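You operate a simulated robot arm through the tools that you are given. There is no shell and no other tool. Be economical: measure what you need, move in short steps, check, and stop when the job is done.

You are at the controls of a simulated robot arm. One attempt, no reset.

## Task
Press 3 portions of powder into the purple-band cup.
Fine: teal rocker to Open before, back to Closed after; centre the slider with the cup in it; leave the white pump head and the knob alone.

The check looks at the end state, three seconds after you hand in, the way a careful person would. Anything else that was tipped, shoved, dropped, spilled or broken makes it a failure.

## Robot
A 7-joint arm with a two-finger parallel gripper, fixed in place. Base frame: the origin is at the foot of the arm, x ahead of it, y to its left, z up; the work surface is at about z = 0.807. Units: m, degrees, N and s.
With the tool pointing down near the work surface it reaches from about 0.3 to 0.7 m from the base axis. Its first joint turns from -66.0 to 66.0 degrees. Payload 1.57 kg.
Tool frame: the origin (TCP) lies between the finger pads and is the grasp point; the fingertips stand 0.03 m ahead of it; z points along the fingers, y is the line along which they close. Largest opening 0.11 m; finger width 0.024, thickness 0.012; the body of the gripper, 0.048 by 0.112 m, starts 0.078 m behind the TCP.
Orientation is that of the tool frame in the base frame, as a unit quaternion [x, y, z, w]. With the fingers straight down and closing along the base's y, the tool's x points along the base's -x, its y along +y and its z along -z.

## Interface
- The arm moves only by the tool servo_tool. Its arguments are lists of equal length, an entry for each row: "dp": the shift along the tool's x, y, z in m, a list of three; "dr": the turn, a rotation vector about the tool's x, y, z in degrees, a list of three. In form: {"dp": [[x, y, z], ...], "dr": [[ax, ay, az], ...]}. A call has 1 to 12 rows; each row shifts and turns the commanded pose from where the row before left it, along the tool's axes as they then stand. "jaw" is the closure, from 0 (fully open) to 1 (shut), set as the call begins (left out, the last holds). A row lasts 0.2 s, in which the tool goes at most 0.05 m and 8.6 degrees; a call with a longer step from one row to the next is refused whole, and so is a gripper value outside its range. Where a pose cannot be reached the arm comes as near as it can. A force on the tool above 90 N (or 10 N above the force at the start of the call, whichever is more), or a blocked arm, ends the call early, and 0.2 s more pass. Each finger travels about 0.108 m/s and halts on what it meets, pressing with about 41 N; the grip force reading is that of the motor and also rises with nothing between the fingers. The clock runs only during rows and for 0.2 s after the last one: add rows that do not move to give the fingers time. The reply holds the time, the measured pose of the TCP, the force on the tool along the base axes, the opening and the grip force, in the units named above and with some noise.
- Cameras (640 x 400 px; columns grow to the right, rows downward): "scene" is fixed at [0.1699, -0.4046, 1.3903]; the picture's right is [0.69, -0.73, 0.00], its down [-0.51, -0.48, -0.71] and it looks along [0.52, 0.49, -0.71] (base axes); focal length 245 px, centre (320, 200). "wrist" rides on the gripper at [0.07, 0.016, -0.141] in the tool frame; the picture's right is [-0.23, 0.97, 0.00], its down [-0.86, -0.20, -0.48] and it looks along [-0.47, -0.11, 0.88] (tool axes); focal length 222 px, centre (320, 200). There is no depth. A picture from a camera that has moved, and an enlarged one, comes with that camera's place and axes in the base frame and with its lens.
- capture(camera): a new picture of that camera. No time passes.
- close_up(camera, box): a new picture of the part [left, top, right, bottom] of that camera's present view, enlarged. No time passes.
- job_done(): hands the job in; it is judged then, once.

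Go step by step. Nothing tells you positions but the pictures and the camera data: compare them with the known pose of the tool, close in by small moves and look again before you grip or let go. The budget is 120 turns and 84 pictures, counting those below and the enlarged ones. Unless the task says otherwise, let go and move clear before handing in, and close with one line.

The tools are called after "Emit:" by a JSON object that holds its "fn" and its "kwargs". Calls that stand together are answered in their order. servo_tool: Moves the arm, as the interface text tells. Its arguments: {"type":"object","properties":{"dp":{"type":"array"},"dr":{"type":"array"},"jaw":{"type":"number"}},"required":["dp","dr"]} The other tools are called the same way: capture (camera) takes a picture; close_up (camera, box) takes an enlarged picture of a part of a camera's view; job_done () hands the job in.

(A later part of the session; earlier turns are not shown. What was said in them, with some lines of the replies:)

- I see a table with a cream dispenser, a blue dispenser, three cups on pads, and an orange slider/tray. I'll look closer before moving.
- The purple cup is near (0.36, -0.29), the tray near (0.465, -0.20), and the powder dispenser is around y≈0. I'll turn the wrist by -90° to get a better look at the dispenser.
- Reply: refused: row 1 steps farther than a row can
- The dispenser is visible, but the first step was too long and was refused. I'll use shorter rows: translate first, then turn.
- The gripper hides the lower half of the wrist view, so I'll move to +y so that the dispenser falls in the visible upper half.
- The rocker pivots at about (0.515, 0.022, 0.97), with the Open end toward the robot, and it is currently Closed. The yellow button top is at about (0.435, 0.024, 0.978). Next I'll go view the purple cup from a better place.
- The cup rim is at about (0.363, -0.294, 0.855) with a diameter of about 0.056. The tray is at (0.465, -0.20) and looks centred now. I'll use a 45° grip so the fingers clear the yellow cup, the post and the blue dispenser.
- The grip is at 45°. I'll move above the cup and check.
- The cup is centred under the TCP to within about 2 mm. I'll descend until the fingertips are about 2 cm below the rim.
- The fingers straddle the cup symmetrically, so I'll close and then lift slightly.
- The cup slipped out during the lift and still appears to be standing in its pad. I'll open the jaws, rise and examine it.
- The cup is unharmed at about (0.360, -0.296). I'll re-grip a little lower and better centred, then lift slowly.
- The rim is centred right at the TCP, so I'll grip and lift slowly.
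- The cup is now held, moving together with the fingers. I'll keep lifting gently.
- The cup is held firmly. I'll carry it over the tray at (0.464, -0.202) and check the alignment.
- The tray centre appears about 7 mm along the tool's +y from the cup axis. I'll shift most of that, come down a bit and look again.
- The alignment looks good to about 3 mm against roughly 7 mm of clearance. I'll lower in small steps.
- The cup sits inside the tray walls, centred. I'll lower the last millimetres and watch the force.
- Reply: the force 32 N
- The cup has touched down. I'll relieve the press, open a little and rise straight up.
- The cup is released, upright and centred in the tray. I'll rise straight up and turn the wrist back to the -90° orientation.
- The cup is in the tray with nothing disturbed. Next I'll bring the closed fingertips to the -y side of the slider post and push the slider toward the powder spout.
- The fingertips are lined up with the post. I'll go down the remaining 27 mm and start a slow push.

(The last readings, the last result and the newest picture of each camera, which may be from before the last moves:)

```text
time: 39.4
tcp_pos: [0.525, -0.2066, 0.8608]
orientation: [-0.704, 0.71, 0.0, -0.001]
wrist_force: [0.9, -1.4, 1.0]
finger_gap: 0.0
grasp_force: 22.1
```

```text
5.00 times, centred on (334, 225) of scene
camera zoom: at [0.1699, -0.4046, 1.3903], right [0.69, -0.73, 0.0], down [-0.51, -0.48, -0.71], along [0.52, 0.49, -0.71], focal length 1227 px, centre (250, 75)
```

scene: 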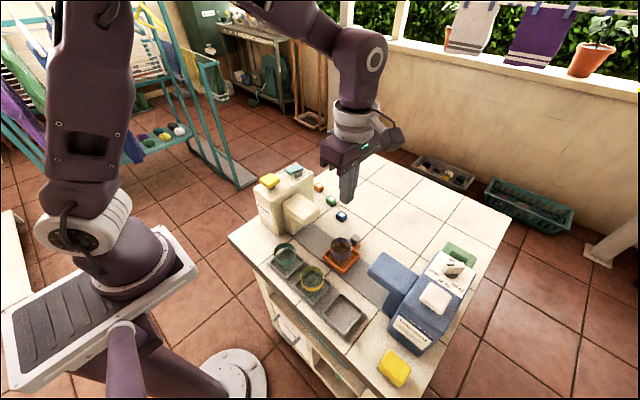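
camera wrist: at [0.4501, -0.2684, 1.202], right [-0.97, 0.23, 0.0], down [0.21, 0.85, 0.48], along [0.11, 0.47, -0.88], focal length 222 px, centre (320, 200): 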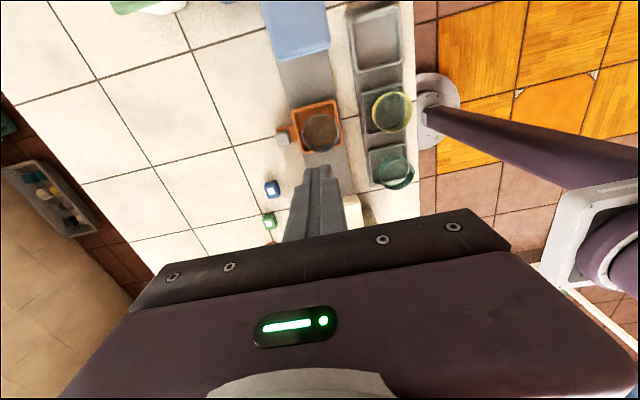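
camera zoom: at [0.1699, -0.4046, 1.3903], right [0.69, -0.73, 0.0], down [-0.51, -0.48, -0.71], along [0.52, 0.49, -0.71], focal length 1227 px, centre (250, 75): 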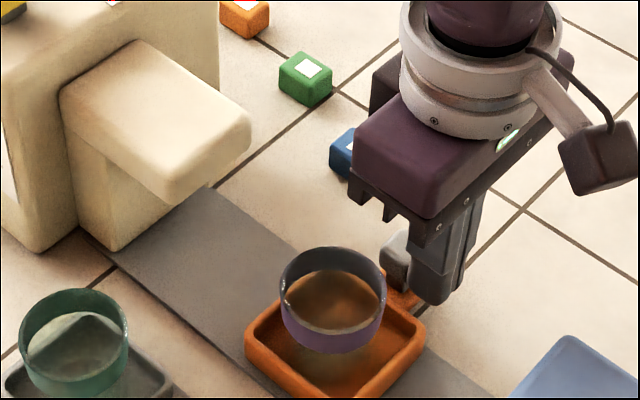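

The slider moves smoothly and the cup rides along, so I'll continue.

Emit:
{"fn": "servo_tool", "kwargs": {"dp": [[-0.005, 0, 0], [-0.006, 0, 0], [-0.006, 0, 0], [-0.006, 0, 0], [-0.006, 0, 0], [-0.006, 0, 0], [-0.006, 0, 0], [-0.006, 0, 0], [-0.006, 0, 0], [-0.006, 0, 0], [-0.005, 0, 0], [0, 0, 0]], "dr": [[0, 0, 0], [0, 0, 0], [0, 0, 0], [0, 0, 0], [0, 0, 0], [0, 0, 0], [0, 0, 0], [0, 0, 0], [0, 0, 0], [0, 0, 0], [0, 0, 0], [0, 0, 0]]}}

Emit:
{"fn": "close_up", "kwargs": {"camera": "scene", "box": [270, 185, 398, 265]}}

```text
time: 42.0
tcp_pos: [0.5271, -0.1428, 0.8629]
orientation: [-0.704, 0.71, 0.0, 0.0]
wrist_force: [0.3, -0.4, 0.2]
finger_gap: 0.0002
grasp_force: 21.1
```

```text
5.00 times, centred on (334, 225) of scene
camera zoom: at [0.17, -0.4046, 1.3903], right [0.69, -0.73, 0.0], down [-0.51, -0.48, -0.71], along [0.52, 0.49, -0.71], focal length 1227 px, centre (250, 75)
```

zoom: 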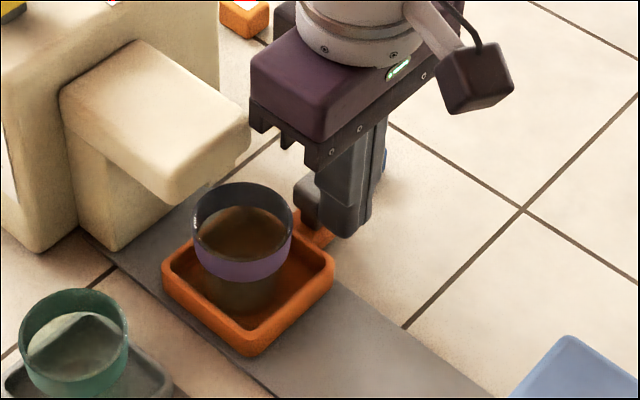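

The cup clears the spout. The gripper body will pass about 2.5 cm above the spout arm, so I'll continue slowly to the end position.

Emit:
{"fn": "servo_tool", "kwargs": {"dp": [[-0.005, 0, 0], [-0.005, 0, 0], [-0.005, 0, 0], [-0.005, 0, 0], [-0.004, 0, 0], [-0.003, 0, 0], [0, 0, 0]], "dr": [[0, 0, 0], [0, 0, 0], [0, 0, 0], [0, 0, 0], [0, 0, 0], [0, 0, 0], [0, 0, 0]]}}

Emit:
{"fn": "close_up", "kwargs": {"camera": "scene", "box": [240, 170, 368, 250]}}

```text
time: 43.6
tcp_pos: [0.5258, -0.1161, 0.8606]
orientation: [-0.704, 0.71, 0.001, 0.0]
wrist_force: [0.1, -0.4, 0.1]
finger_gap: 0.0001
grasp_force: 21.1
```

```text
5.00 times, centred on (304, 210) of scene
camera zoom: at [0.1699, -0.4046, 1.3903], right [0.69, -0.73, 0.0], down [-0.51, -0.48, -0.71], along [0.52, 0.49, -0.71], focal length 1227 px, centre (400, 150)
```

zoom: 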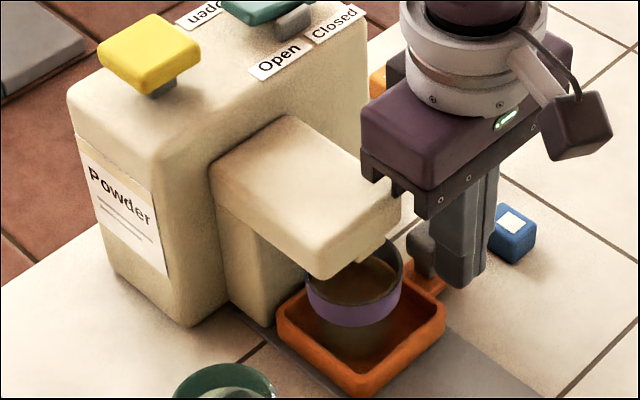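

Almost there. I'll push in small steps until I feel the stop.

Emit:
{"fn": "servo_tool", "kwargs": {"dp": [[-0.003, 0, 0], [-0.003, 0, 0], [-0.002, 0, 0], [0, 0, 0]], "dr": [[0, 0, 0], [0, 0, 0], [0, 0, 0], [0, 0, 0]]}}

Emit:
{"fn": "servo_tool", "kwargs": {"dp": [[-0.002, 0, 0], [-0.002, 0, 0], [0, 0, 0]], "dr": [[0, 0, 0], [0, 0, 0], [0, 0, 0]]}}

Emit:
{"fn": "close_up", "kwargs": {"camera": "scene", "box": [240, 170, 368, 250]}}

```text
time: 44.6
tcp_pos: [0.5244, -0.112, 0.8623]
orientation: [-0.702, 0.712, -0.002, -0.003]
wrist_force: [6.6, -42.9, -11.8]
finger_gap: 0.0001
grasp_force: 21.4
```

```text
time: 45.4
tcp_pos: [0.5258, -0.1114, 0.8617]
orientation: [-0.701, 0.713, -0.003, -0.003]
wrist_force: [19.0, -65.6, -20.4]
finger_gap: 0.0
grasp_force: 21.6
```

```text
5.00 times, centred on (304, 210) of scene
camera zoom: at [0.1707, -0.4062, 1.3896], right [0.69, -0.73, 0.0], down [-0.51, -0.48, -0.71], along [0.52, 0.49, -0.7], focal length 1227 px, centre (400, 150)
```

zoom: 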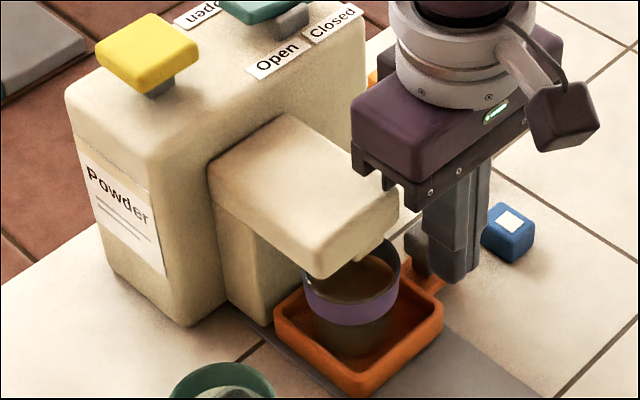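

The stop is reached with the tray under the spout. I'll release the pressure and back away slowly.

Emit:
{"fn": "servo_tool", "kwargs": {"dp": [[0.004, 0, 0], [0.004, 0, 0], [0.008, 0, 0], [0.01, 0, 0], [0, 0, -0.01], [0, 0, -0.03], [0, 0, -0.04], [0, 0, -0.045], [0, 0, -0.045], [0, 0, -0.03], [0, 0, 0]], "dr": [[0, 0, 0], [0, 0, 0], [0, 0, 0], [0, 0, 0], [0, 0, 0], [0, 0, 0], [0, 0, 0], [0, 0, 0], [0, 0, 0], [0, 0, 0], [0, 0, 0]]}}

Emit:
{"fn": "close_up", "kwargs": {"camera": "scene", "box": [240, 160, 368, 240]}}

```text
time: 47.8
tcp_pos: [0.5279, -0.1291, 1.0596]
orientation: [-0.704, 0.71, 0.0, 0.0]
wrist_force: [0.0, -0.7, -0.4]
finger_gap: 0.0
grasp_force: 21.0
```

```text
5.00 times, centred on (304, 200) of scene
camera zoom: at [0.1699, -0.4046, 1.3903], right [0.69, -0.73, 0.0], down [-0.51, -0.48, -0.71], along [0.52, 0.49, -0.71], focal length 1227 px, centre (400, 200)
```

zoom: 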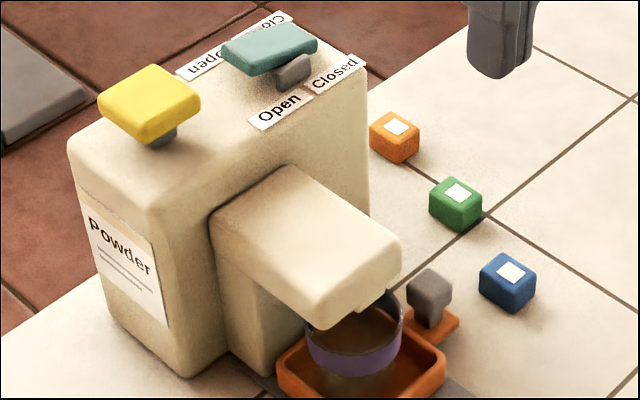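

The slider stays under the spout with the cup in it. Now I'll move the closed fingertips above the rocker's Open end at (0.497, 0.023).

Emit:
{"fn": "servo_tool", "kwargs": {"dp": [[-0.04, 0.008, 0], [-0.04, 0.008, 0], [-0.04, 0.008, 0], [-0.0326, 0.007, 0], [0, 0, 0.02], [0, 0, 0.012], [0, 0, 0]], "dr": [[0, 0, 0], [0, 0, 0], [0, 0, 0], [0, 0, 0], [0, 0, 0], [0, 0, 0], [0, 0, 0]]}}

Emit:
{"fn": "close_up", "kwargs": {"camera": "scene", "box": [240, 140, 336, 200]}}

Emit:
{"fn": "close_up", "kwargs": {"camera": "wrist", "box": [200, 80, 440, 230]}}

```text
time: 49.4
tcp_pos: [0.4968, 0.0246, 1.0296]
orientation: [-0.703, 0.711, 0.0, -0.001]
wrist_force: [0.6, 0.3, -0.1]
finger_gap: 0.0
grasp_force: 21.2
```

```text
6.67 times, centred on (288, 170) of scene
camera zoom: at [0.1699, -0.4046, 1.3903], right [0.69, -0.73, 0.0], down [-0.51, -0.48, -0.71], along [0.52, 0.49, -0.71], focal length 1636 px, centre (533, 400)
```

zoom: 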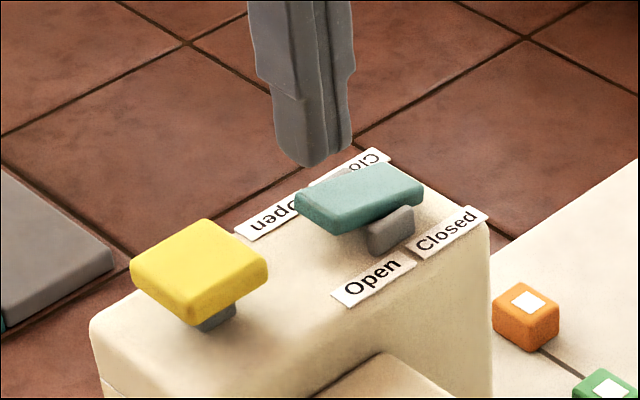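

```text
2.67 times, centred on (320, 155) of wrist
camera zoom: at [0.4797, -0.0469, 1.1707], right [-0.97, 0.24, 0.0], down [0.21, 0.85, 0.48], along [0.11, 0.46, -0.88], focal length 592 px, centre (320, 320)
```

zoom: 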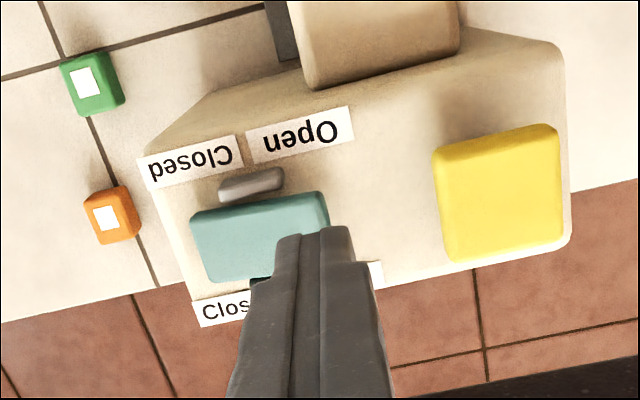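

The tip is right over the Open end of the rocker. I'll press down gradually.

Emit:
{"fn": "servo_tool", "kwargs": {"dp": [[0, 0, 0.008], [0, 0, 0.006], [0, 0, 0.004], [0, 0, 0.003], [0, 0, 0.003], [0, 0, 0]], "dr": [[0, 0, 0], [0, 0, 0], [0, 0, 0], [0, 0, 0], [0, 0, 0], [0, 0, 0]]}}

Emit:
{"fn": "close_up", "kwargs": {"camera": "scene", "box": [240, 140, 336, 200]}}

```text
time: 50.8
tcp_pos: [0.4959, 0.0239, 1.0058]
orientation: [-0.704, 0.71, 0.0, 0.0]
wrist_force: [0.6, 0.7, -0.5]
finger_gap: 0.0
grasp_force: 21.5
```

```text
6.67 times, centred on (288, 170) of scene
camera zoom: at [0.1699, -0.4046, 1.3903], right [0.69, -0.73, 0.0], down [-0.51, -0.48, -0.71], along [0.52, 0.49, -0.71], focal length 1636 px, centre (533, 400)
```

zoom: 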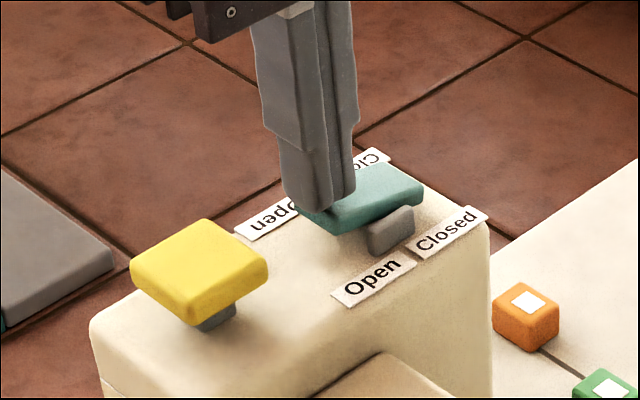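

Emit:
{"fn": "servo_tool", "kwargs": {"dp": [[0, 0, 0.003], [0, 0, 0.003], [0, 0, 0.002], [0, 0, 0]], "dr": [[0, 0, 0], [0, 0, 0], [0, 0, 0], [0, 0, 0]]}}

Emit:
{"fn": "servo_tool", "kwargs": {"dp": [[0, 0, 0.002], [0, 0, 0.002], [0, 0, 0]], "dr": [[0, 0, 0], [0, 0, 0], [0, 0, 0]]}}

Emit:
{"fn": "close_up", "kwargs": {"camera": "scene", "box": [240, 140, 336, 200]}}

```text
time: 51.8
tcp_pos: [0.4965, 0.023, 0.9971]
orientation: [-0.703, 0.711, 0.0, 0.0]
wrist_force: [-0.3, -0.8, -0.1]
finger_gap: 0.0002
grasp_force: 22.0
```

```text
time: 52.6
tcp_pos: [0.4948, 0.0242, 0.9963]
orientation: [-0.704, 0.71, -0.001, 0.002]
wrist_force: [-19.7, 0.5, 75.0]
finger_gap: 0.0
grasp_force: 21.1
```

```text
6.67 times, centred on (288, 170) of scene
camera zoom: at [0.1682, -0.4046, 1.3905], right [0.69, -0.73, 0.0], down [-0.51, -0.48, -0.71], along [0.52, 0.49, -0.7], focal length 1636 px, centre (533, 400)
```

zoom: 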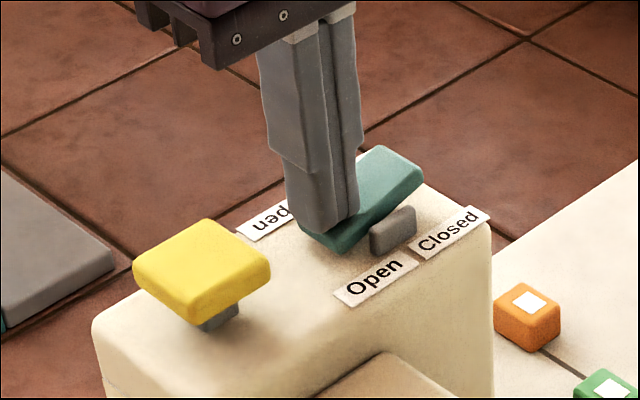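

The rocker has flipped to Open. I'll rise and move above the yellow button.

Emit:
{"fn": "servo_tool", "kwargs": {"dp": [[0, 0, -0.01], [0, 0, -0.03], [0, 0.03, 0], [0, 0.0325, 0], [0, 0, 0.012], [0, 0, 0]], "dr": [[0, 0, 0], [0, 0, 0], [0, 0, 0], [0, 0, 0], [0, 0, 0], [0, 0, 0]]}}

Emit:
{"fn": "close_up", "kwargs": {"camera": "scene", "box": [240, 140, 336, 200]}}

Emit:
{"fn": "close_up", "kwargs": {"camera": "wrist", "box": [200, 80, 440, 230]}}

```text
time: 54.0
tcp_pos: [0.4354, 0.0251, 1.0222]
orientation: [-0.704, 0.71, 0.0, 0.0]
wrist_force: [-1.6, -0.4, -0.1]
finger_gap: 0.0
grasp_force: 21.4
```

```text
6.67 times, centred on (288, 170) of scene
camera zoom: at [0.1699, -0.4046, 1.3903], right [0.69, -0.73, 0.0], down [-0.51, -0.48, -0.71], along [0.52, 0.49, -0.71], focal length 1636 px, centre (533, 400)
```

zoom: 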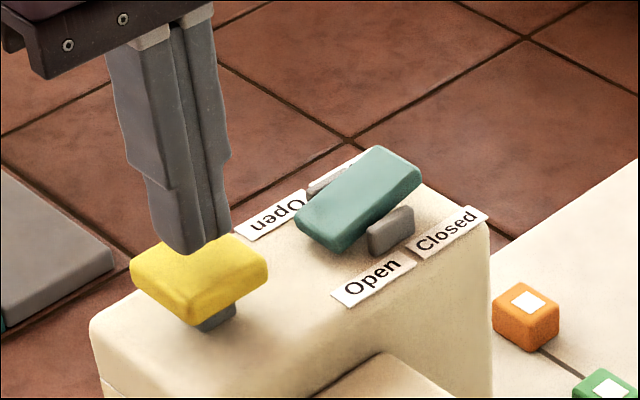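

```text
2.67 times, centred on (320, 155) of wrist
camera zoom: at [0.4181, -0.0461, 1.1628], right [-0.97, 0.24, 0.0], down [0.21, 0.85, 0.48], along [0.11, 0.46, -0.88], focal length 592 px, centre (320, 320)
```

zoom: 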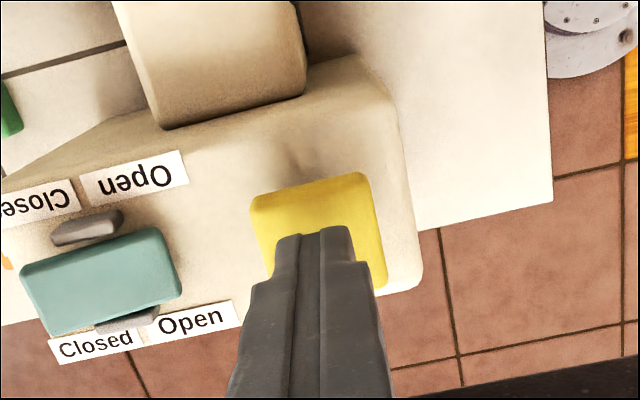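

The rocker is latched Open and the tip is centred on the yellow button. I'll make the first press, slowly, to learn the stroke.

Emit:
{"fn": "servo_tool", "kwargs": {"dp": [[0, 0, 0.008], [0, 0, 0.005], [0, 0, 0.003], [0, 0, 0.003], [0, 0, 0]], "dr": [[0, 0, 0], [0, 0, 0], [0, 0, 0], [0, 0, 0], [0, 0, 0]]}}

Emit:
{"fn": "servo_tool", "kwargs": {"dp": [[0, 0, 0.003], [0, 0, 0.002], [0, 0, 0]], "dr": [[0, 0, 0], [0, 0, 0], [0, 0, 0]]}}

Emit:
{"fn": "close_up", "kwargs": {"camera": "scene", "box": [240, 140, 368, 220]}}

```text
time: 55.2
tcp_pos: [0.4336, 0.0241, 1.0006]
orientation: [-0.703, 0.711, 0.0, 0.0]
wrist_force: [0.2, 1.7, 3.8]
finger_gap: 0.0
grasp_force: 21.8
```

```text
time: 56.0
tcp_pos: [0.4353, 0.0238, 0.9991]
orientation: [-0.704, 0.71, -0.001, 0.001]
wrist_force: [-2.9, 3.3, 35.8]
finger_gap: 0.0
grasp_force: 21.1
```

```text
5.00 times, centred on (304, 180) of scene
camera zoom: at [0.1694, -0.4046, 1.3903], right [0.69, -0.73, 0.0], down [-0.51, -0.48, -0.71], along [0.52, 0.49, -0.7], focal length 1227 px, centre (400, 300)
```

zoom: 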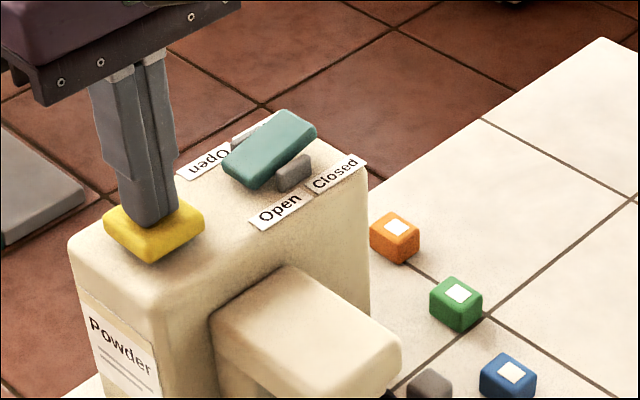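

The button is fully down at TCP z≈0.999. I'll release it and check the cup.

Emit:
{"fn": "servo_tool", "kwargs": {"dp": [[0, 0, -0.005], [0, 0, -0.01], [0, 0, -0.012], [0, 0, 0], [0, 0, 0]], "dr": [[0, 0, 0], [0, 0, 0], [0, 0, 0], [0, 0, 0], [0, 0, 0]]}}

Emit:
{"fn": "close_up", "kwargs": {"camera": "scene", "box": [240, 160, 368, 240]}}

```text
time: 57.2
tcp_pos: [0.4334, 0.0239, 1.0249]
orientation: [-0.703, 0.711, 0.0, 0.0]
wrist_force: [0.5, 0.4, -0.2]
finger_gap: 0.0
grasp_force: 21.5
```

```text
5.00 times, centred on (304, 200) of scene
camera zoom: at [0.1699, -0.4046, 1.3903], right [0.69, -0.73, 0.0], down [-0.51, -0.48, -0.71], along [0.52, 0.49, -0.71], focal length 1227 px, centre (400, 200)
```

zoom: 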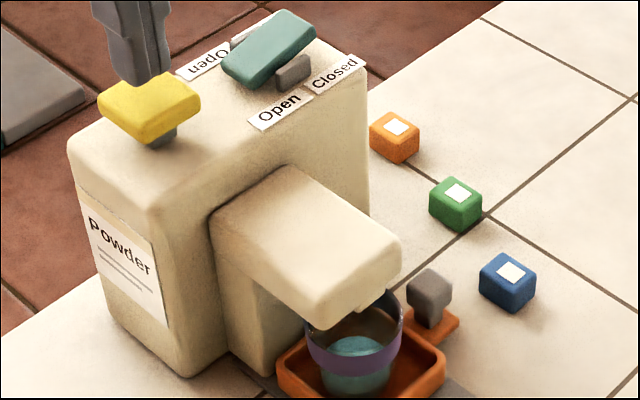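

One portion of powder has landed in the cup and the button came back up. Second press.

Emit:
{"fn": "servo_tool", "kwargs": {"dp": [[0, 0, 0.01], [0, 0, 0.008], [0, 0, 0.005], [0, 0, 0.004], [0, 0, 0], [0, 0, -0.005], [0, 0, -0.01], [0, 0, -0.012], [0, 0, 0], [0, 0, 0]], "dr": [[0, 0, 0], [0, 0, 0], [0, 0, 0], [0, 0, 0], [0, 0, 0], [0, 0, 0], [0, 0, 0], [0, 0, 0], [0, 0, 0], [0, 0, 0]]}}

Emit:
{"fn": "close_up", "kwargs": {"camera": "scene", "box": [240, 160, 368, 240]}}

```text
time: 59.4
tcp_pos: [0.4335, 0.0244, 1.0253]
orientation: [-0.703, 0.711, 0.0, 0.0]
wrist_force: [-0.3, 0.2, 0.4]
finger_gap: 0.0
grasp_force: 21.6
```

```text
5.00 times, centred on (304, 200) of scene
camera zoom: at [0.1699, -0.4046, 1.3903], right [0.69, -0.73, 0.0], down [-0.51, -0.48, -0.71], along [0.52, 0.49, -0.71], focal length 1227 px, centre (400, 200)
```

zoom: 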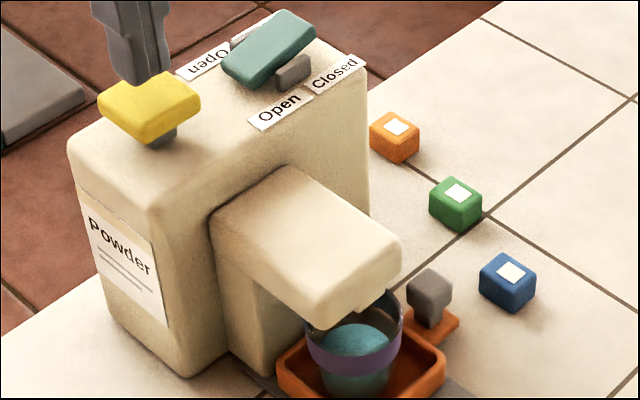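

The powder level rose, so that is two portions. Third press.

Emit:
{"fn": "servo_tool", "kwargs": {"dp": [[0, 0, 0.01], [0, 0, 0.008], [0, 0, 0.005], [0, 0, 0.004], [0, 0, 0], [0, 0, -0.005], [0, 0, -0.01], [0, 0, -0.012], [0, 0, 0], [0, 0, 0]], "dr": [[0, 0, 0], [0, 0, 0], [0, 0, 0], [0, 0, 0], [0, 0, 0], [0, 0, 0], [0, 0, 0], [0, 0, 0], [0, 0, 0], [0, 0, 0]]}}

Emit:
{"fn": "close_up", "kwargs": {"camera": "scene", "box": [240, 160, 368, 240]}}

```text
time: 61.6
tcp_pos: [0.4347, 0.0241, 1.026]
orientation: [-0.703, 0.711, -0.001, -0.001]
wrist_force: [-0.1, 0.1, -0.4]
finger_gap: 0.0
grasp_force: 21.4
```

```text
5.00 times, centred on (304, 200) of scene
camera zoom: at [0.1699, -0.4046, 1.3903], right [0.69, -0.73, 0.0], down [-0.51, -0.48, -0.71], along [0.52, 0.49, -0.71], focal length 1227 px, centre (400, 200)
```

zoom: 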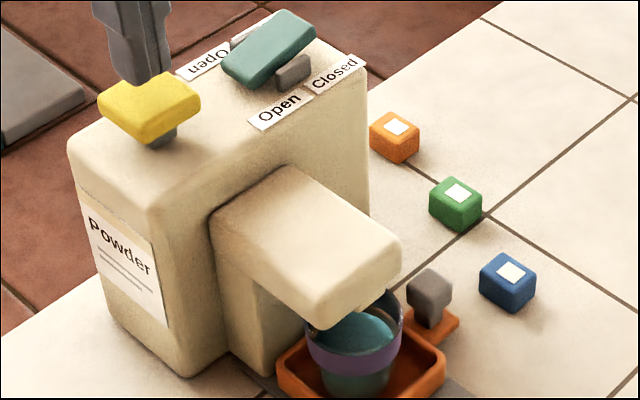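

Three portions are in. Now I'll rise and go over the rocker's Closed end at x≈0.534.

Emit:
{"fn": "servo_tool", "kwargs": {"dp": [[0, 0, -0.03], [0, -0.033, 0], [0, -0.033, 0], [0, -0.033, 0], [0, 0, 0.015], [0, 0, 0]], "dr": [[0, 0, 0], [0, 0, 0], [0, 0, 0], [0, 0, 0], [0, 0, 0], [0, 0, 0]]}}

Emit:
{"fn": "close_up", "kwargs": {"camera": "scene", "box": [240, 140, 336, 200]}}

Emit:
{"fn": "close_up", "kwargs": {"camera": "wrist", "box": [200, 80, 440, 230]}}

```text
time: 63.0
tcp_pos: [0.5325, 0.0232, 1.0401]
orientation: [-0.704, 0.71, 0.0, 0.0]
wrist_force: [0.4, -0.1, -0.2]
finger_gap: 0.0
grasp_force: 21.5
```

```text
6.67 times, centred on (288, 170) of scene
camera zoom: at [0.17, -0.4046, 1.3903], right [0.69, -0.73, 0.0], down [-0.51, -0.48, -0.71], along [0.52, 0.49, -0.71], focal length 1636 px, centre (533, 400)
```

zoom: 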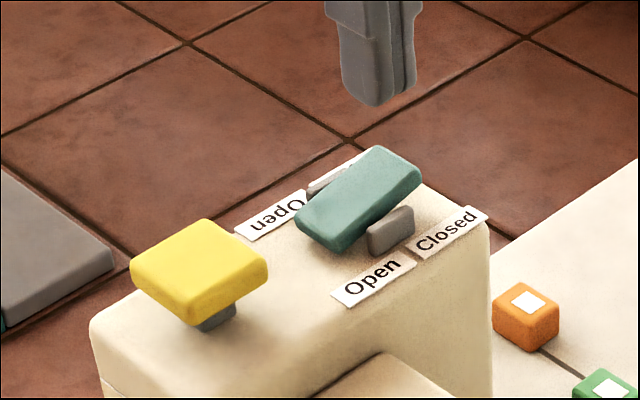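

```text
2.67 times, centred on (320, 155) of wrist
camera zoom: at [0.5158, -0.0468, 1.1809], right [-0.97, 0.24, 0.0], down [0.21, 0.85, 0.48], along [0.11, 0.46, -0.88], focal length 592 px, centre (320, 320)
```

zoom: 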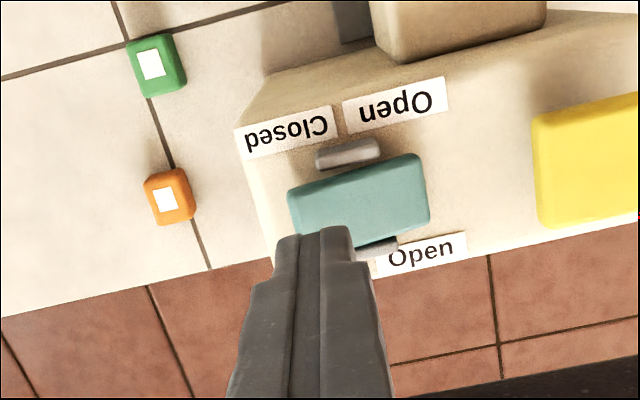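

The tip is over the Closed end, so I'll press down gradually.

Emit:
{"fn": "servo_tool", "kwargs": {"dp": [[0, 0, 0.01], [0, 0, 0.01], [0, 0, 0.008], [0, 0, 0.006], [0, 0, 0.004], [0, 0, 0.003], [0, 0, 0]], "dr": [[0, 0, 0], [0, 0, 0], [0, 0, 0], [0, 0, 0], [0, 0, 0], [0, 0, 0], [0, 0, 0]]}}

Emit:
{"fn": "servo_tool", "kwargs": {"dp": [[0, 0, 0.002], [0, 0, 0.002], [0, 0, 0]], "dr": [[0, 0, 0], [0, 0, 0], [0, 0, 0]]}}

```text
time: 64.6
tcp_pos: [0.5324, 0.0235, 0.999]
orientation: [-0.704, 0.71, 0.0, 0.0]
wrist_force: [0.7, 0.2, 0.1]
finger_gap: 0.0001
grasp_force: 21.3
```

```text
time: 65.4
tcp_pos: [0.5329, 0.0248, 0.9971]
orientation: [-0.705, 0.71, -0.003, 0.003]
wrist_force: [-13.5, 3.5, 70.8]
finger_gap: 0.0002
grasp_force: 21.0
```

The rocker hit its end stop. I'll rise, check, and move toward the +y side of the slider post.

Emit:
{"fn": "servo_tool", "kwargs": {"dp": [[0, 0, -0.01], [0, 0, -0.03], [0, 0, -0.03], [0.03, 0.003, 0], [0.03, 0.004, 0], [0.0235, 0, 0], [0, 0, 0]], "dr": [[0, 0, 0], [0, 0, 0], [0, 0, 0], [0, 0, 0], [0, 0, 0], [0, 0, 0], [0, 0, 0]]}}

Emit:
{"fn": "close_up", "kwargs": {"camera": "scene", "box": [240, 160, 368, 240]}}

Emit:
{"fn": "close_up", "kwargs": {"camera": "wrist", "box": [200, 80, 440, 230]}}

```text
time: 67.0
tcp_pos: [0.5257, -0.0644, 1.0651]
orientation: [-0.704, 0.71, 0.0, 0.0]
wrist_force: [0.1, -0.7, -0.6]
finger_gap: 0.0001
grasp_force: 21.7
```

```text
5.00 times, centred on (304, 200) of scene
camera zoom: at [0.1699, -0.4046, 1.3903], right [0.69, -0.73, 0.0], down [-0.51, -0.48, -0.71], along [0.52, 0.49, -0.71], focal length 1227 px, centre (400, 200)
```

zoom: 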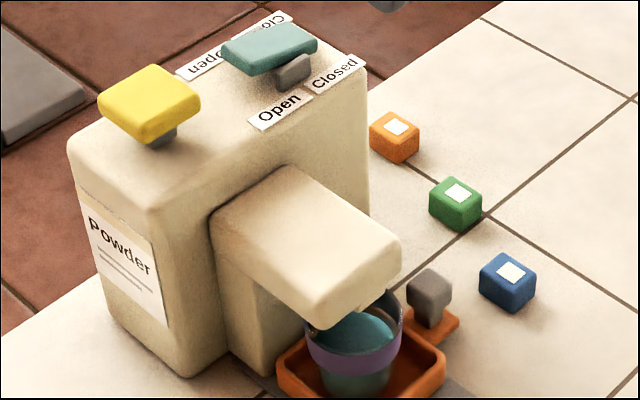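

```text
2.67 times, centred on (320, 155) of wrist
camera zoom: at [0.5091, -0.1331, 1.206], right [-0.97, 0.24, 0.0], down [0.21, 0.85, 0.48], along [0.11, 0.47, -0.88], focal length 592 px, centre (320, 320)
```

zoom: 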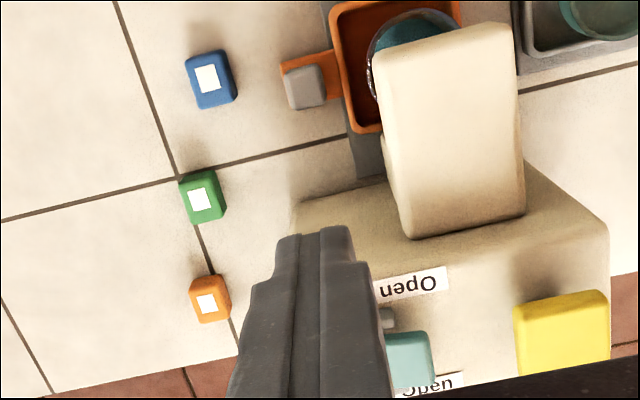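

The rocker is back to Closed. The post is at about (0.526, -0.091), so I'll descend just on its +y side.

Emit:
{"fn": "servo_tool", "kwargs": {"dp": [[-0.004, 0, 0], [0, 0, 0.045], [0, 0, 0.045], [0, 0, 0.045], [0, 0, 0.025], [0, 0, 0]], "dr": [[0, 0, 0], [0, 0, 0], [0, 0, 0], [0, 0, 0], [0, 0, 0], [0, 0, 0]]}}

Emit:
{"fn": "close_up", "kwargs": {"camera": "wrist", "box": [200, 80, 440, 230]}}

Emit:
{"fn": "close_up", "kwargs": {"camera": "scene", "box": [260, 150, 388, 230]}}

```text
time: 68.4
tcp_pos: [0.5257, -0.055, 0.9034]
orientation: [-0.703, 0.711, 0.0, 0.0]
wrist_force: [0.4, -1.0, -0.2]
finger_gap: 0.0
grasp_force: 21.9
```

```text
2.67 times, centred on (320, 155) of wrist
camera zoom: at [0.5086, -0.1249, 1.0443], right [-0.97, 0.24, 0.0], down [0.21, 0.85, 0.48], along [0.11, 0.47, -0.88], focal length 592 px, centre (320, 320)
```

zoom: 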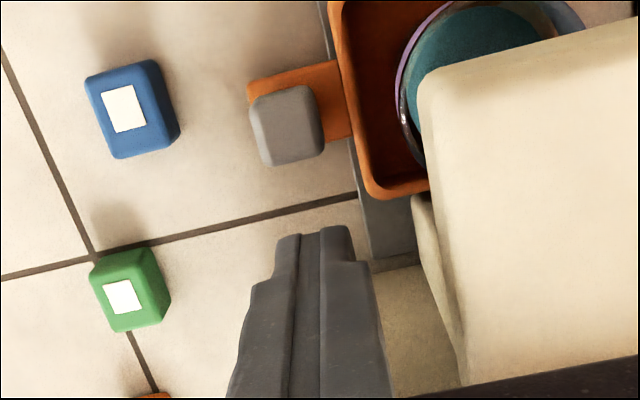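

```text
5.00 times, centred on (324, 190) of scene
camera zoom: at [0.1699, -0.4046, 1.3903], right [0.69, -0.73, 0.0], down [-0.51, -0.48, -0.71], along [0.52, 0.49, -0.71], focal length 1227 px, centre (300, 250)
```

zoom: 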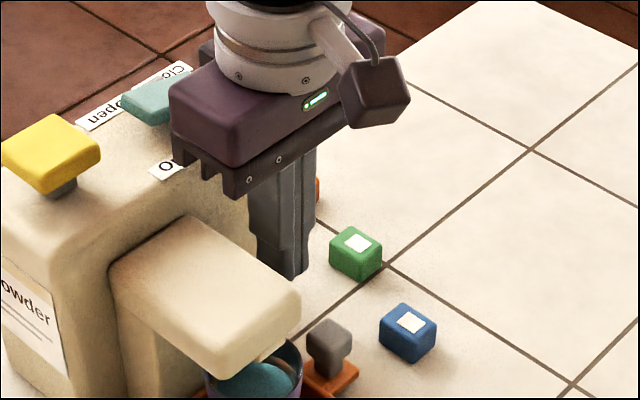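

The fingers are clear of the post and the dispenser. I'll go down the rest and start pushing the slider back slowly.

Emit:
{"fn": "servo_tool", "kwargs": {"dp": [[0, 0, 0.022], [0, 0, 0.021], [0.004, 0, 0], [0.004, 0, 0], [0.004, 0, 0], [0.004, 0, 0], [0.004, 0, 0], [0.005, 0, 0], [0.005, 0, 0], [0.005, 0, 0], [0.005, 0, 0], [0, 0, 0]], "dr": [[0, 0, 0], [0, 0, 0], [0, 0, 0], [0, 0, 0], [0, 0, 0], [0, 0, 0], [0, 0, 0], [0, 0, 0], [0, 0, 0], [0, 0, 0], [0, 0, 0], [0, 0, 0]]}}

Emit:
{"fn": "close_up", "kwargs": {"camera": "scene", "box": [270, 185, 398, 265]}}

```text
time: 69.1
tcp_pos: [0.5262, -0.057, 0.8687]
orientation: [-0.705, 0.71, -0.004, 0.001]
wrist_force: [-13.7, 1.2, 27.6]
finger_gap: 0.0
grasp_force: 21.8
stopped in row 3: the force on the tool passed its limit (the readings are from after the stop); the commanded pose is now the measured one
```

```text
5.00 times, centred on (334, 225) of scene
camera zoom: at [0.1691, -0.4045, 1.3904], right [0.69, -0.73, 0.0], down [-0.51, -0.48, -0.71], along [0.52, 0.49, -0.7], focal length 1227 px, centre (250, 75)
```

zoom: 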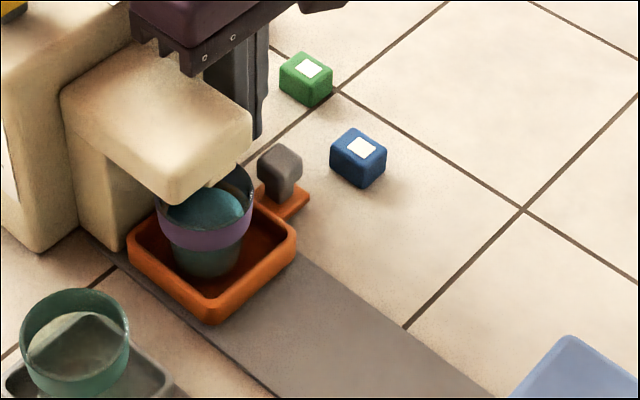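

Something was touched. The spout arm is taller than I estimated and the gripper body met it. I'll back straight up and plan to grip the post with the fingers closing along y instead.

Emit:
{"fn": "servo_tool", "kwargs": {"dp": [[0, 0, -0.01], [0, 0, -0.03], [0, 0, -0.045], [0, 0, -0.045], [0, 0, -0.045], [0, 0, -0.02], [0, 0, 0]], "dr": [[0, 0, 0], [0, 0, 0], [0, 0, 0], [0, 0, 0], [0, 0, 0], [0, 0, 0], [0, 0, 0]]}}

Emit:
{"fn": "close_up", "kwargs": {"camera": "scene", "box": [240, 160, 368, 240]}}

Emit:
{"fn": "close_up", "kwargs": {"camera": "wrist", "box": [200, 80, 440, 230]}}

```text
time: 70.7
tcp_pos: [0.5243, -0.0562, 1.0611]
orientation: [-0.705, 0.709, -0.004, 0.003]
wrist_force: [1.0, -0.9, 0.3]
finger_gap: 0.0
grasp_force: 20.8
```

```text
5.00 times, centred on (304, 200) of scene
camera zoom: at [0.1699, -0.4046, 1.3903], right [0.69, -0.73, 0.0], down [-0.51, -0.48, -0.71], along [0.52, 0.49, -0.71], focal length 1227 px, centre (400, 200)
```

zoom: 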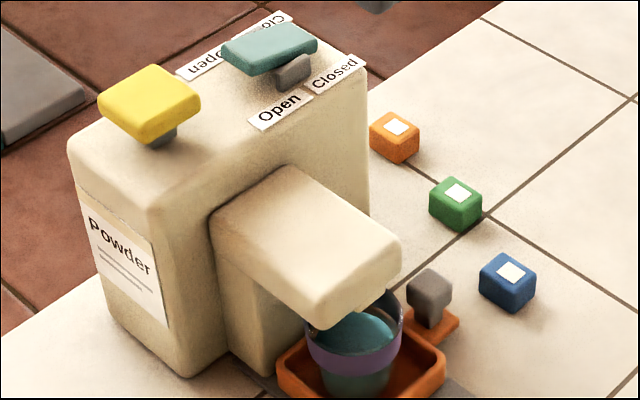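

```text
2.67 times, centred on (320, 155) of wrist
camera zoom: at [0.5066, -0.1263, 1.2028], right [-0.97, 0.23, -0.01], down [0.2, 0.85, 0.48], along [0.12, 0.46, -0.88], focal length 592 px, centre (320, 320)
```

zoom: 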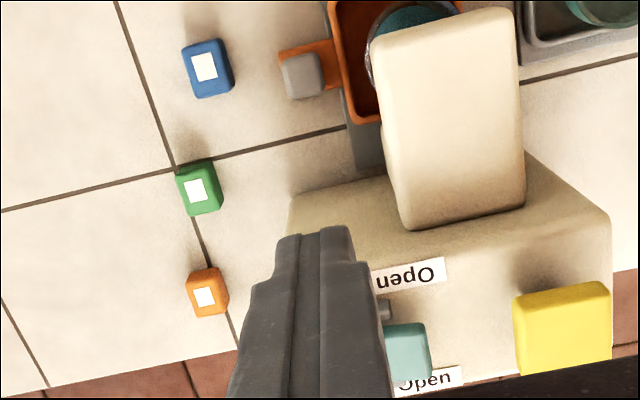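

Nothing was displaced. I'll fix the small tilt, then grip the post itself with a small opening along x. That keeps the gripper body in space it has already passed through freely.

Emit:
{"fn": "servo_tool", "kwargs": {"dp": [[0.018, -0.001, 0], [0.017, 0, 0], [0, 0, 0.045], [0, 0, 0.045], [0, 0, 0.045], [0, 0, 0.024], [0, 0, 0]], "dr": [[-0.5, 0, 0], [0, 0, 0], [0, 0, 0], [0, 0, 0], [0, 0, 0], [0, 0, 0], [0, 0, 0]], "jaw": 0.755}}

Emit:
{"fn": "close_up", "kwargs": {"camera": "wrist", "box": [240, 90, 400, 190]}}

Emit:
{"fn": "close_up", "kwargs": {"camera": "scene", "box": [270, 170, 366, 230]}}

```text
time: 72.3
tcp_pos: [0.5269, -0.0898, 0.9018]
orientation: [-0.705, 0.709, -0.002, -0.001]
wrist_force: [-0.5, -0.4, 0.1]
finger_gap: 0.0271
grasp_force: 0.1
```

```text
4.00 times, centred on (320, 140) of wrist
camera zoom: at [0.5108, -0.1603, 1.0425], right [-0.97, 0.23, 0.0], down [0.21, 0.85, 0.48], along [0.11, 0.46, -0.88], focal length 888 px, centre (320, 440)
```

zoom: 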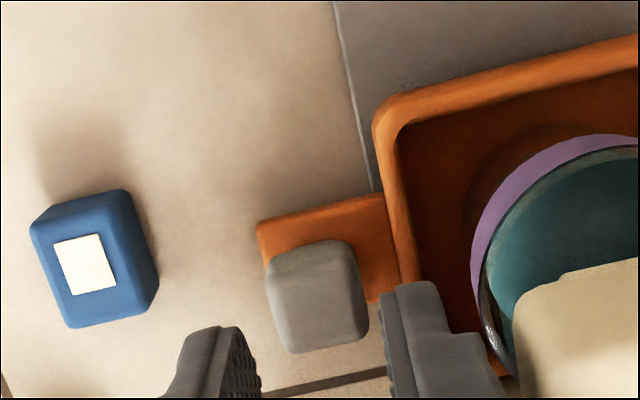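

```text
6.67 times, centred on (318, 200) of scene
camera zoom: at [0.1699, -0.4046, 1.3903], right [0.69, -0.73, 0.0], down [-0.51, -0.48, -0.71], along [0.52, 0.49, -0.71], focal length 1636 px, centre (333, 200)
```

zoom: 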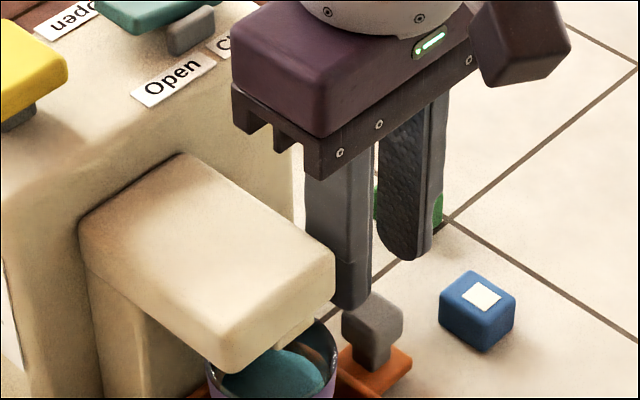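

The post lies between the fingers, centred to about 1 mm. I'll shift 3 mm toward -y and descend to grip height.

Emit:
{"fn": "servo_tool", "kwargs": {"dp": [[0.003, 0, 0], [0, 0, 0.012], [0, 0, 0.012], [0, 0, 0.008], [0, 0, 0.003], [0, 0, 0]], "dr": [[0, 0, 0], [0, 0, 0], [0, 0, 0], [0, 0, 0], [0, 0, 0], [0, 0, 0]]}}

Emit:
{"fn": "close_up", "kwargs": {"camera": "wrist", "box": [240, 90, 400, 190]}}

Emit:
{"fn": "close_up", "kwargs": {"camera": "scene", "box": [270, 170, 366, 230]}}

```text
time: 73.7
tcp_pos: [0.5268, -0.0948, 0.8674]
orientation: [-0.705, 0.71, -0.001, -0.001]
wrist_force: [0.8, 0.0, 0.3]
finger_gap: 0.0269
grasp_force: 0.1
```

```text
4.00 times, centred on (320, 140) of wrist
camera zoom: at [0.5099, -0.1648, 1.0088], right [-0.97, 0.23, 0.0], down [0.21, 0.85, 0.48], along [0.11, 0.46, -0.88], focal length 888 px, centre (320, 440)
```

zoom: 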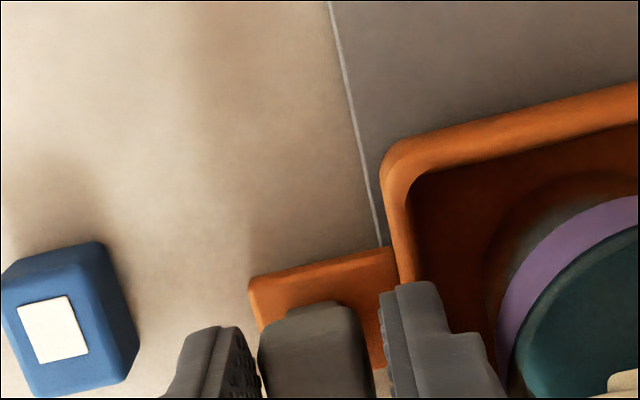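

```text
6.67 times, centred on (318, 200) of scene
camera zoom: at [0.1699, -0.4046, 1.3903], right [0.69, -0.73, 0.0], down [-0.51, -0.48, -0.71], along [0.52, 0.49, -0.71], focal length 1636 px, centre (333, 200)
```

zoom: 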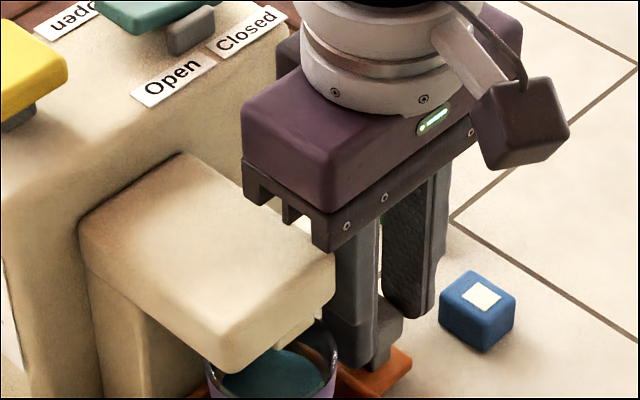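

The fingers straddle the post without touching anything. I'll close and start dragging slowly toward -y.

Emit:
{"fn": "servo_tool", "kwargs": {"dp": [[0, 0, 0], [0, 0, 0], [0, 0, 0]], "dr": [[0, 0, 0], [0, 0, 0], [0, 0, 0]], "jaw": 1.0}}

Emit:
{"fn": "servo_tool", "kwargs": {"dp": [[0.002, 0, 0], [0.004, 0, 0], [0.005, 0, 0], [0.005, 0, 0], [0.005, 0, 0], [0.005, 0, 0], [0.005, 0, 0], [0.005, 0, 0], [0.003, 0, 0], [0.001, 0, 0], [0, 0, 0]], "dr": [[0, 0, 0], [0, 0, 0], [0, 0, 0], [0, 0, 0], [0, 0, 0], [0, 0, 0], [0, 0, 0], [0, 0, 0], [0, 0, 0], [0, 0, 0], [0, 0, 0]]}}

Emit:
{"fn": "close_up", "kwargs": {"camera": "scene", "box": [270, 185, 398, 265]}}

```text
time: 74.5
tcp_pos: [0.5278, -0.0947, 0.8681]
orientation: [-0.706, 0.709, 0.0, 0.0]
wrist_force: [18.5, -2.4, -9.3]
finger_gap: 0.0217
grasp_force: 35.1
```

```text
time: 76.9
tcp_pos: [0.5273, -0.1343, 0.8674]
orientation: [-0.704, 0.71, -0.001, 0.002]
wrist_force: [26.0, 0.2, -4.8]
finger_gap: 0.0218
grasp_force: 34.7
```

```text
5.00 times, centred on (334, 225) of scene
camera zoom: at [0.1706, -0.4046, 1.3902], right [0.69, -0.73, 0.0], down [-0.51, -0.48, -0.71], along [0.52, 0.49, -0.71], focal length 1227 px, centre (250, 75)
```

zoom: 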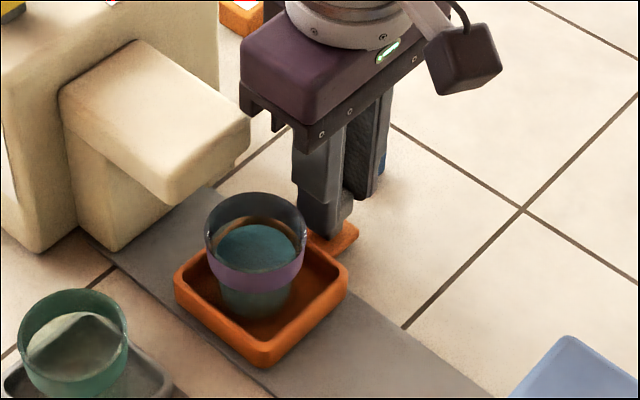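

The slider and cup follow. I'll relieve the small side load and continue 58 mm.

Emit:
{"fn": "servo_tool", "kwargs": {"dp": [[0.002, -0.0015, 0], [0.005, 0, 0], [0.006, 0, 0], [0.006, 0, 0], [0.006, 0, 0], [0.006, 0, 0], [0.006, 0, 0], [0.006, 0, 0], [0.006, 0, 0], [0.005, 0, 0], [0.004, 0, 0], [0, 0, 0]], "dr": [[0, 0, 0], [0, 0, 0], [0, 0, 0], [0, 0, 0], [0, 0, 0], [0, 0, 0], [0, 0, 0], [0, 0, 0], [0, 0, 0], [0, 0, 0], [0, 0, 0], [0, 0, 0]]}}

Emit:
{"fn": "close_up", "kwargs": {"camera": "scene", "box": [270, 185, 398, 265]}}

```text
time: 79.5
tcp_pos: [0.5289, -0.1919, 0.8686]
orientation: [-0.705, 0.709, 0.0, 0.0]
wrist_force: [17.9, 1.3, -2.2]
finger_gap: 0.0219
grasp_force: 34.9
```

```text
5.00 times, centred on (334, 225) of scene
camera zoom: at [0.1704, -0.4046, 1.3902], right [0.69, -0.73, 0.0], down [-0.51, -0.48, -0.71], along [0.52, 0.49, -0.71], focal length 1227 px, centre (250, 75)
```

zoom: 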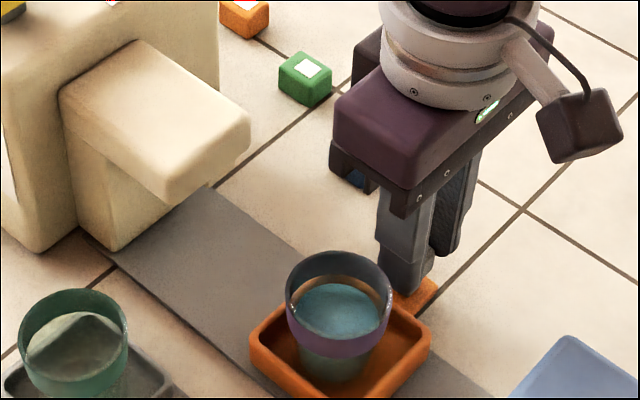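

About 11.5 mm remains to the original centred position, judging by the earlier reference picture.

Emit:
{"fn": "servo_tool", "kwargs": {"dp": [[0.003, -0.0015, 0], [0.004, 0, 0], [0.003, 0, 0], [0.0015, 0, 0], [0, 0, 0]], "dr": [[0, 0, 0], [0, 0, 0], [0, 0, 0], [0, 0, 0], [0, 0, 0]]}}

Emit:
{"fn": "close_up", "kwargs": {"camera": "scene", "box": [270, 185, 398, 265]}}

```text
time: 80.7
tcp_pos: [0.5279, -0.2035, 0.8687]
orientation: [-0.705, 0.71, 0.0, -0.001]
wrist_force: [3.3, -1.6, 2.1]
finger_gap: 0.0213
grasp_force: 34.7
```

```text
5.00 times, centred on (334, 225) of scene
camera zoom: at [0.17, -0.4046, 1.3903], right [0.69, -0.73, 0.0], down [-0.51, -0.48, -0.71], along [0.52, 0.49, -0.71], focal length 1227 px, centre (250, 75)
```

zoom: 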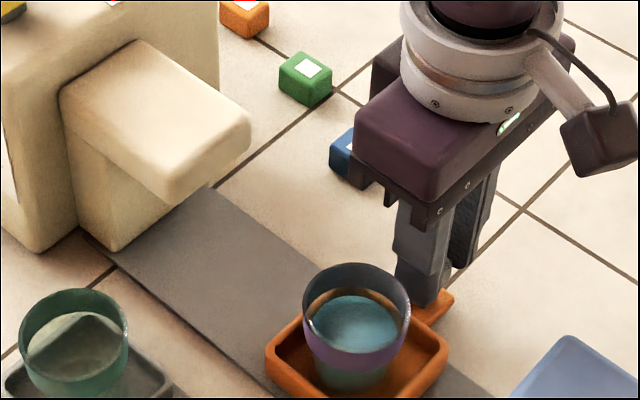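

The slider matches its original centred position exactly. I'll open slightly and rise straight up.

Emit:
{"fn": "servo_tool", "kwargs": {"dp": [[0, 0, 0], [0, 0, 0], [0, 0, 0], [0, 0, -0.005], [0, 0, -0.015], [0, 0, -0.03], [0, 0, -0.045], [0, 0, -0.045], [0, 0, -0.045], [0, 0, -0.02], [0, 0, 0]], "dr": [[0, 0, 0], [0, 0, 0], [0, 0, 0], [0, 0, 0], [0, 0, 0], [0, 0, 0], [0, 0, 0], [0, 0, 0], [0, 0, 0], [0, 0, 0], [0, 0, 0]], "jaw": 0.745}}

Emit:
{"fn": "close_up", "kwargs": {"camera": "scene", "box": [270, 185, 398, 265]}}

Emit:
{"fn": "capture", "kwargs": {"camera": "scene"}}

Emit:
{"fn": "close_up", "kwargs": {"camera": "wrist", "box": [220, 0, 460, 150]}}

```text
time: 83.1
tcp_pos: [0.5289, -0.2044, 1.0721]
orientation: [-0.704, 0.71, -0.001, 0.0]
wrist_force: [-0.2, -0.1, 0.0]
finger_gap: 0.0283
grasp_force: 0.0
```

```text
5.00 times, centred on (334, 225) of scene
camera zoom: at [0.1699, -0.4046, 1.3903], right [0.69, -0.73, 0.0], down [-0.51, -0.48, -0.71], along [0.52, 0.49, -0.71], focal length 1227 px, centre (250, 75)
```

zoom: 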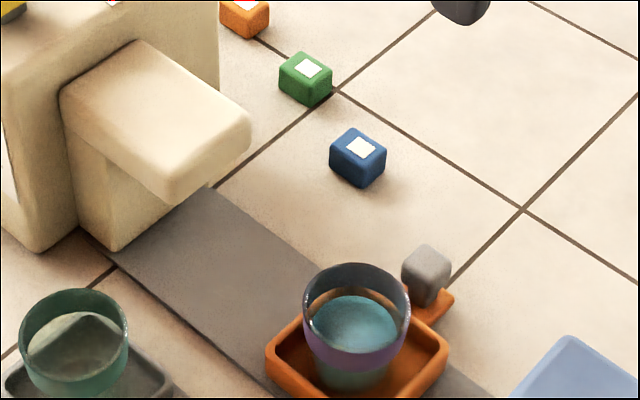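

```text
10 pictures are left
```

scene: 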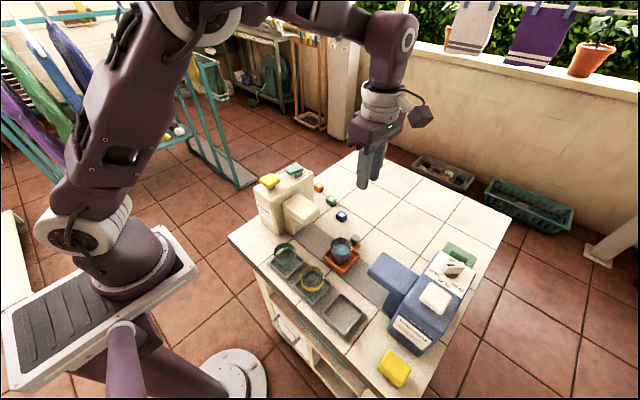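

```text
2.67 times, centred on (340, 75) of wrist
camera zoom: at [0.512, -0.2742, 1.2139], right [-0.97, 0.23, 0.0], down [0.21, 0.85, 0.48], along [0.11, 0.46, -0.88], focal length 592 px, centre (267, 533)
```

zoom: 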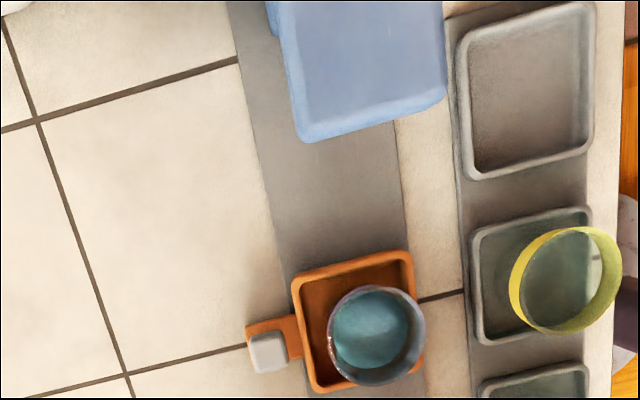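

The cup holds three portions and stands upright in the centred slider. The rocker is Closed, nothing is spilled or shifted, and the arm is clear, so I'm handing in.

Emit:
{"fn": "job_done", "kwargs": {}}

```text
The job is handed in.
```

I pressed three portions of powder into the purple-band cup, set the teal rocker back to Closed, and left the cup in the slider at its original centre position. The pump head and knob were not touched. The cup slipped once on the first lift, and the gripper bumped the powder dispenser once; the later pictures show nothing moved or spilled.
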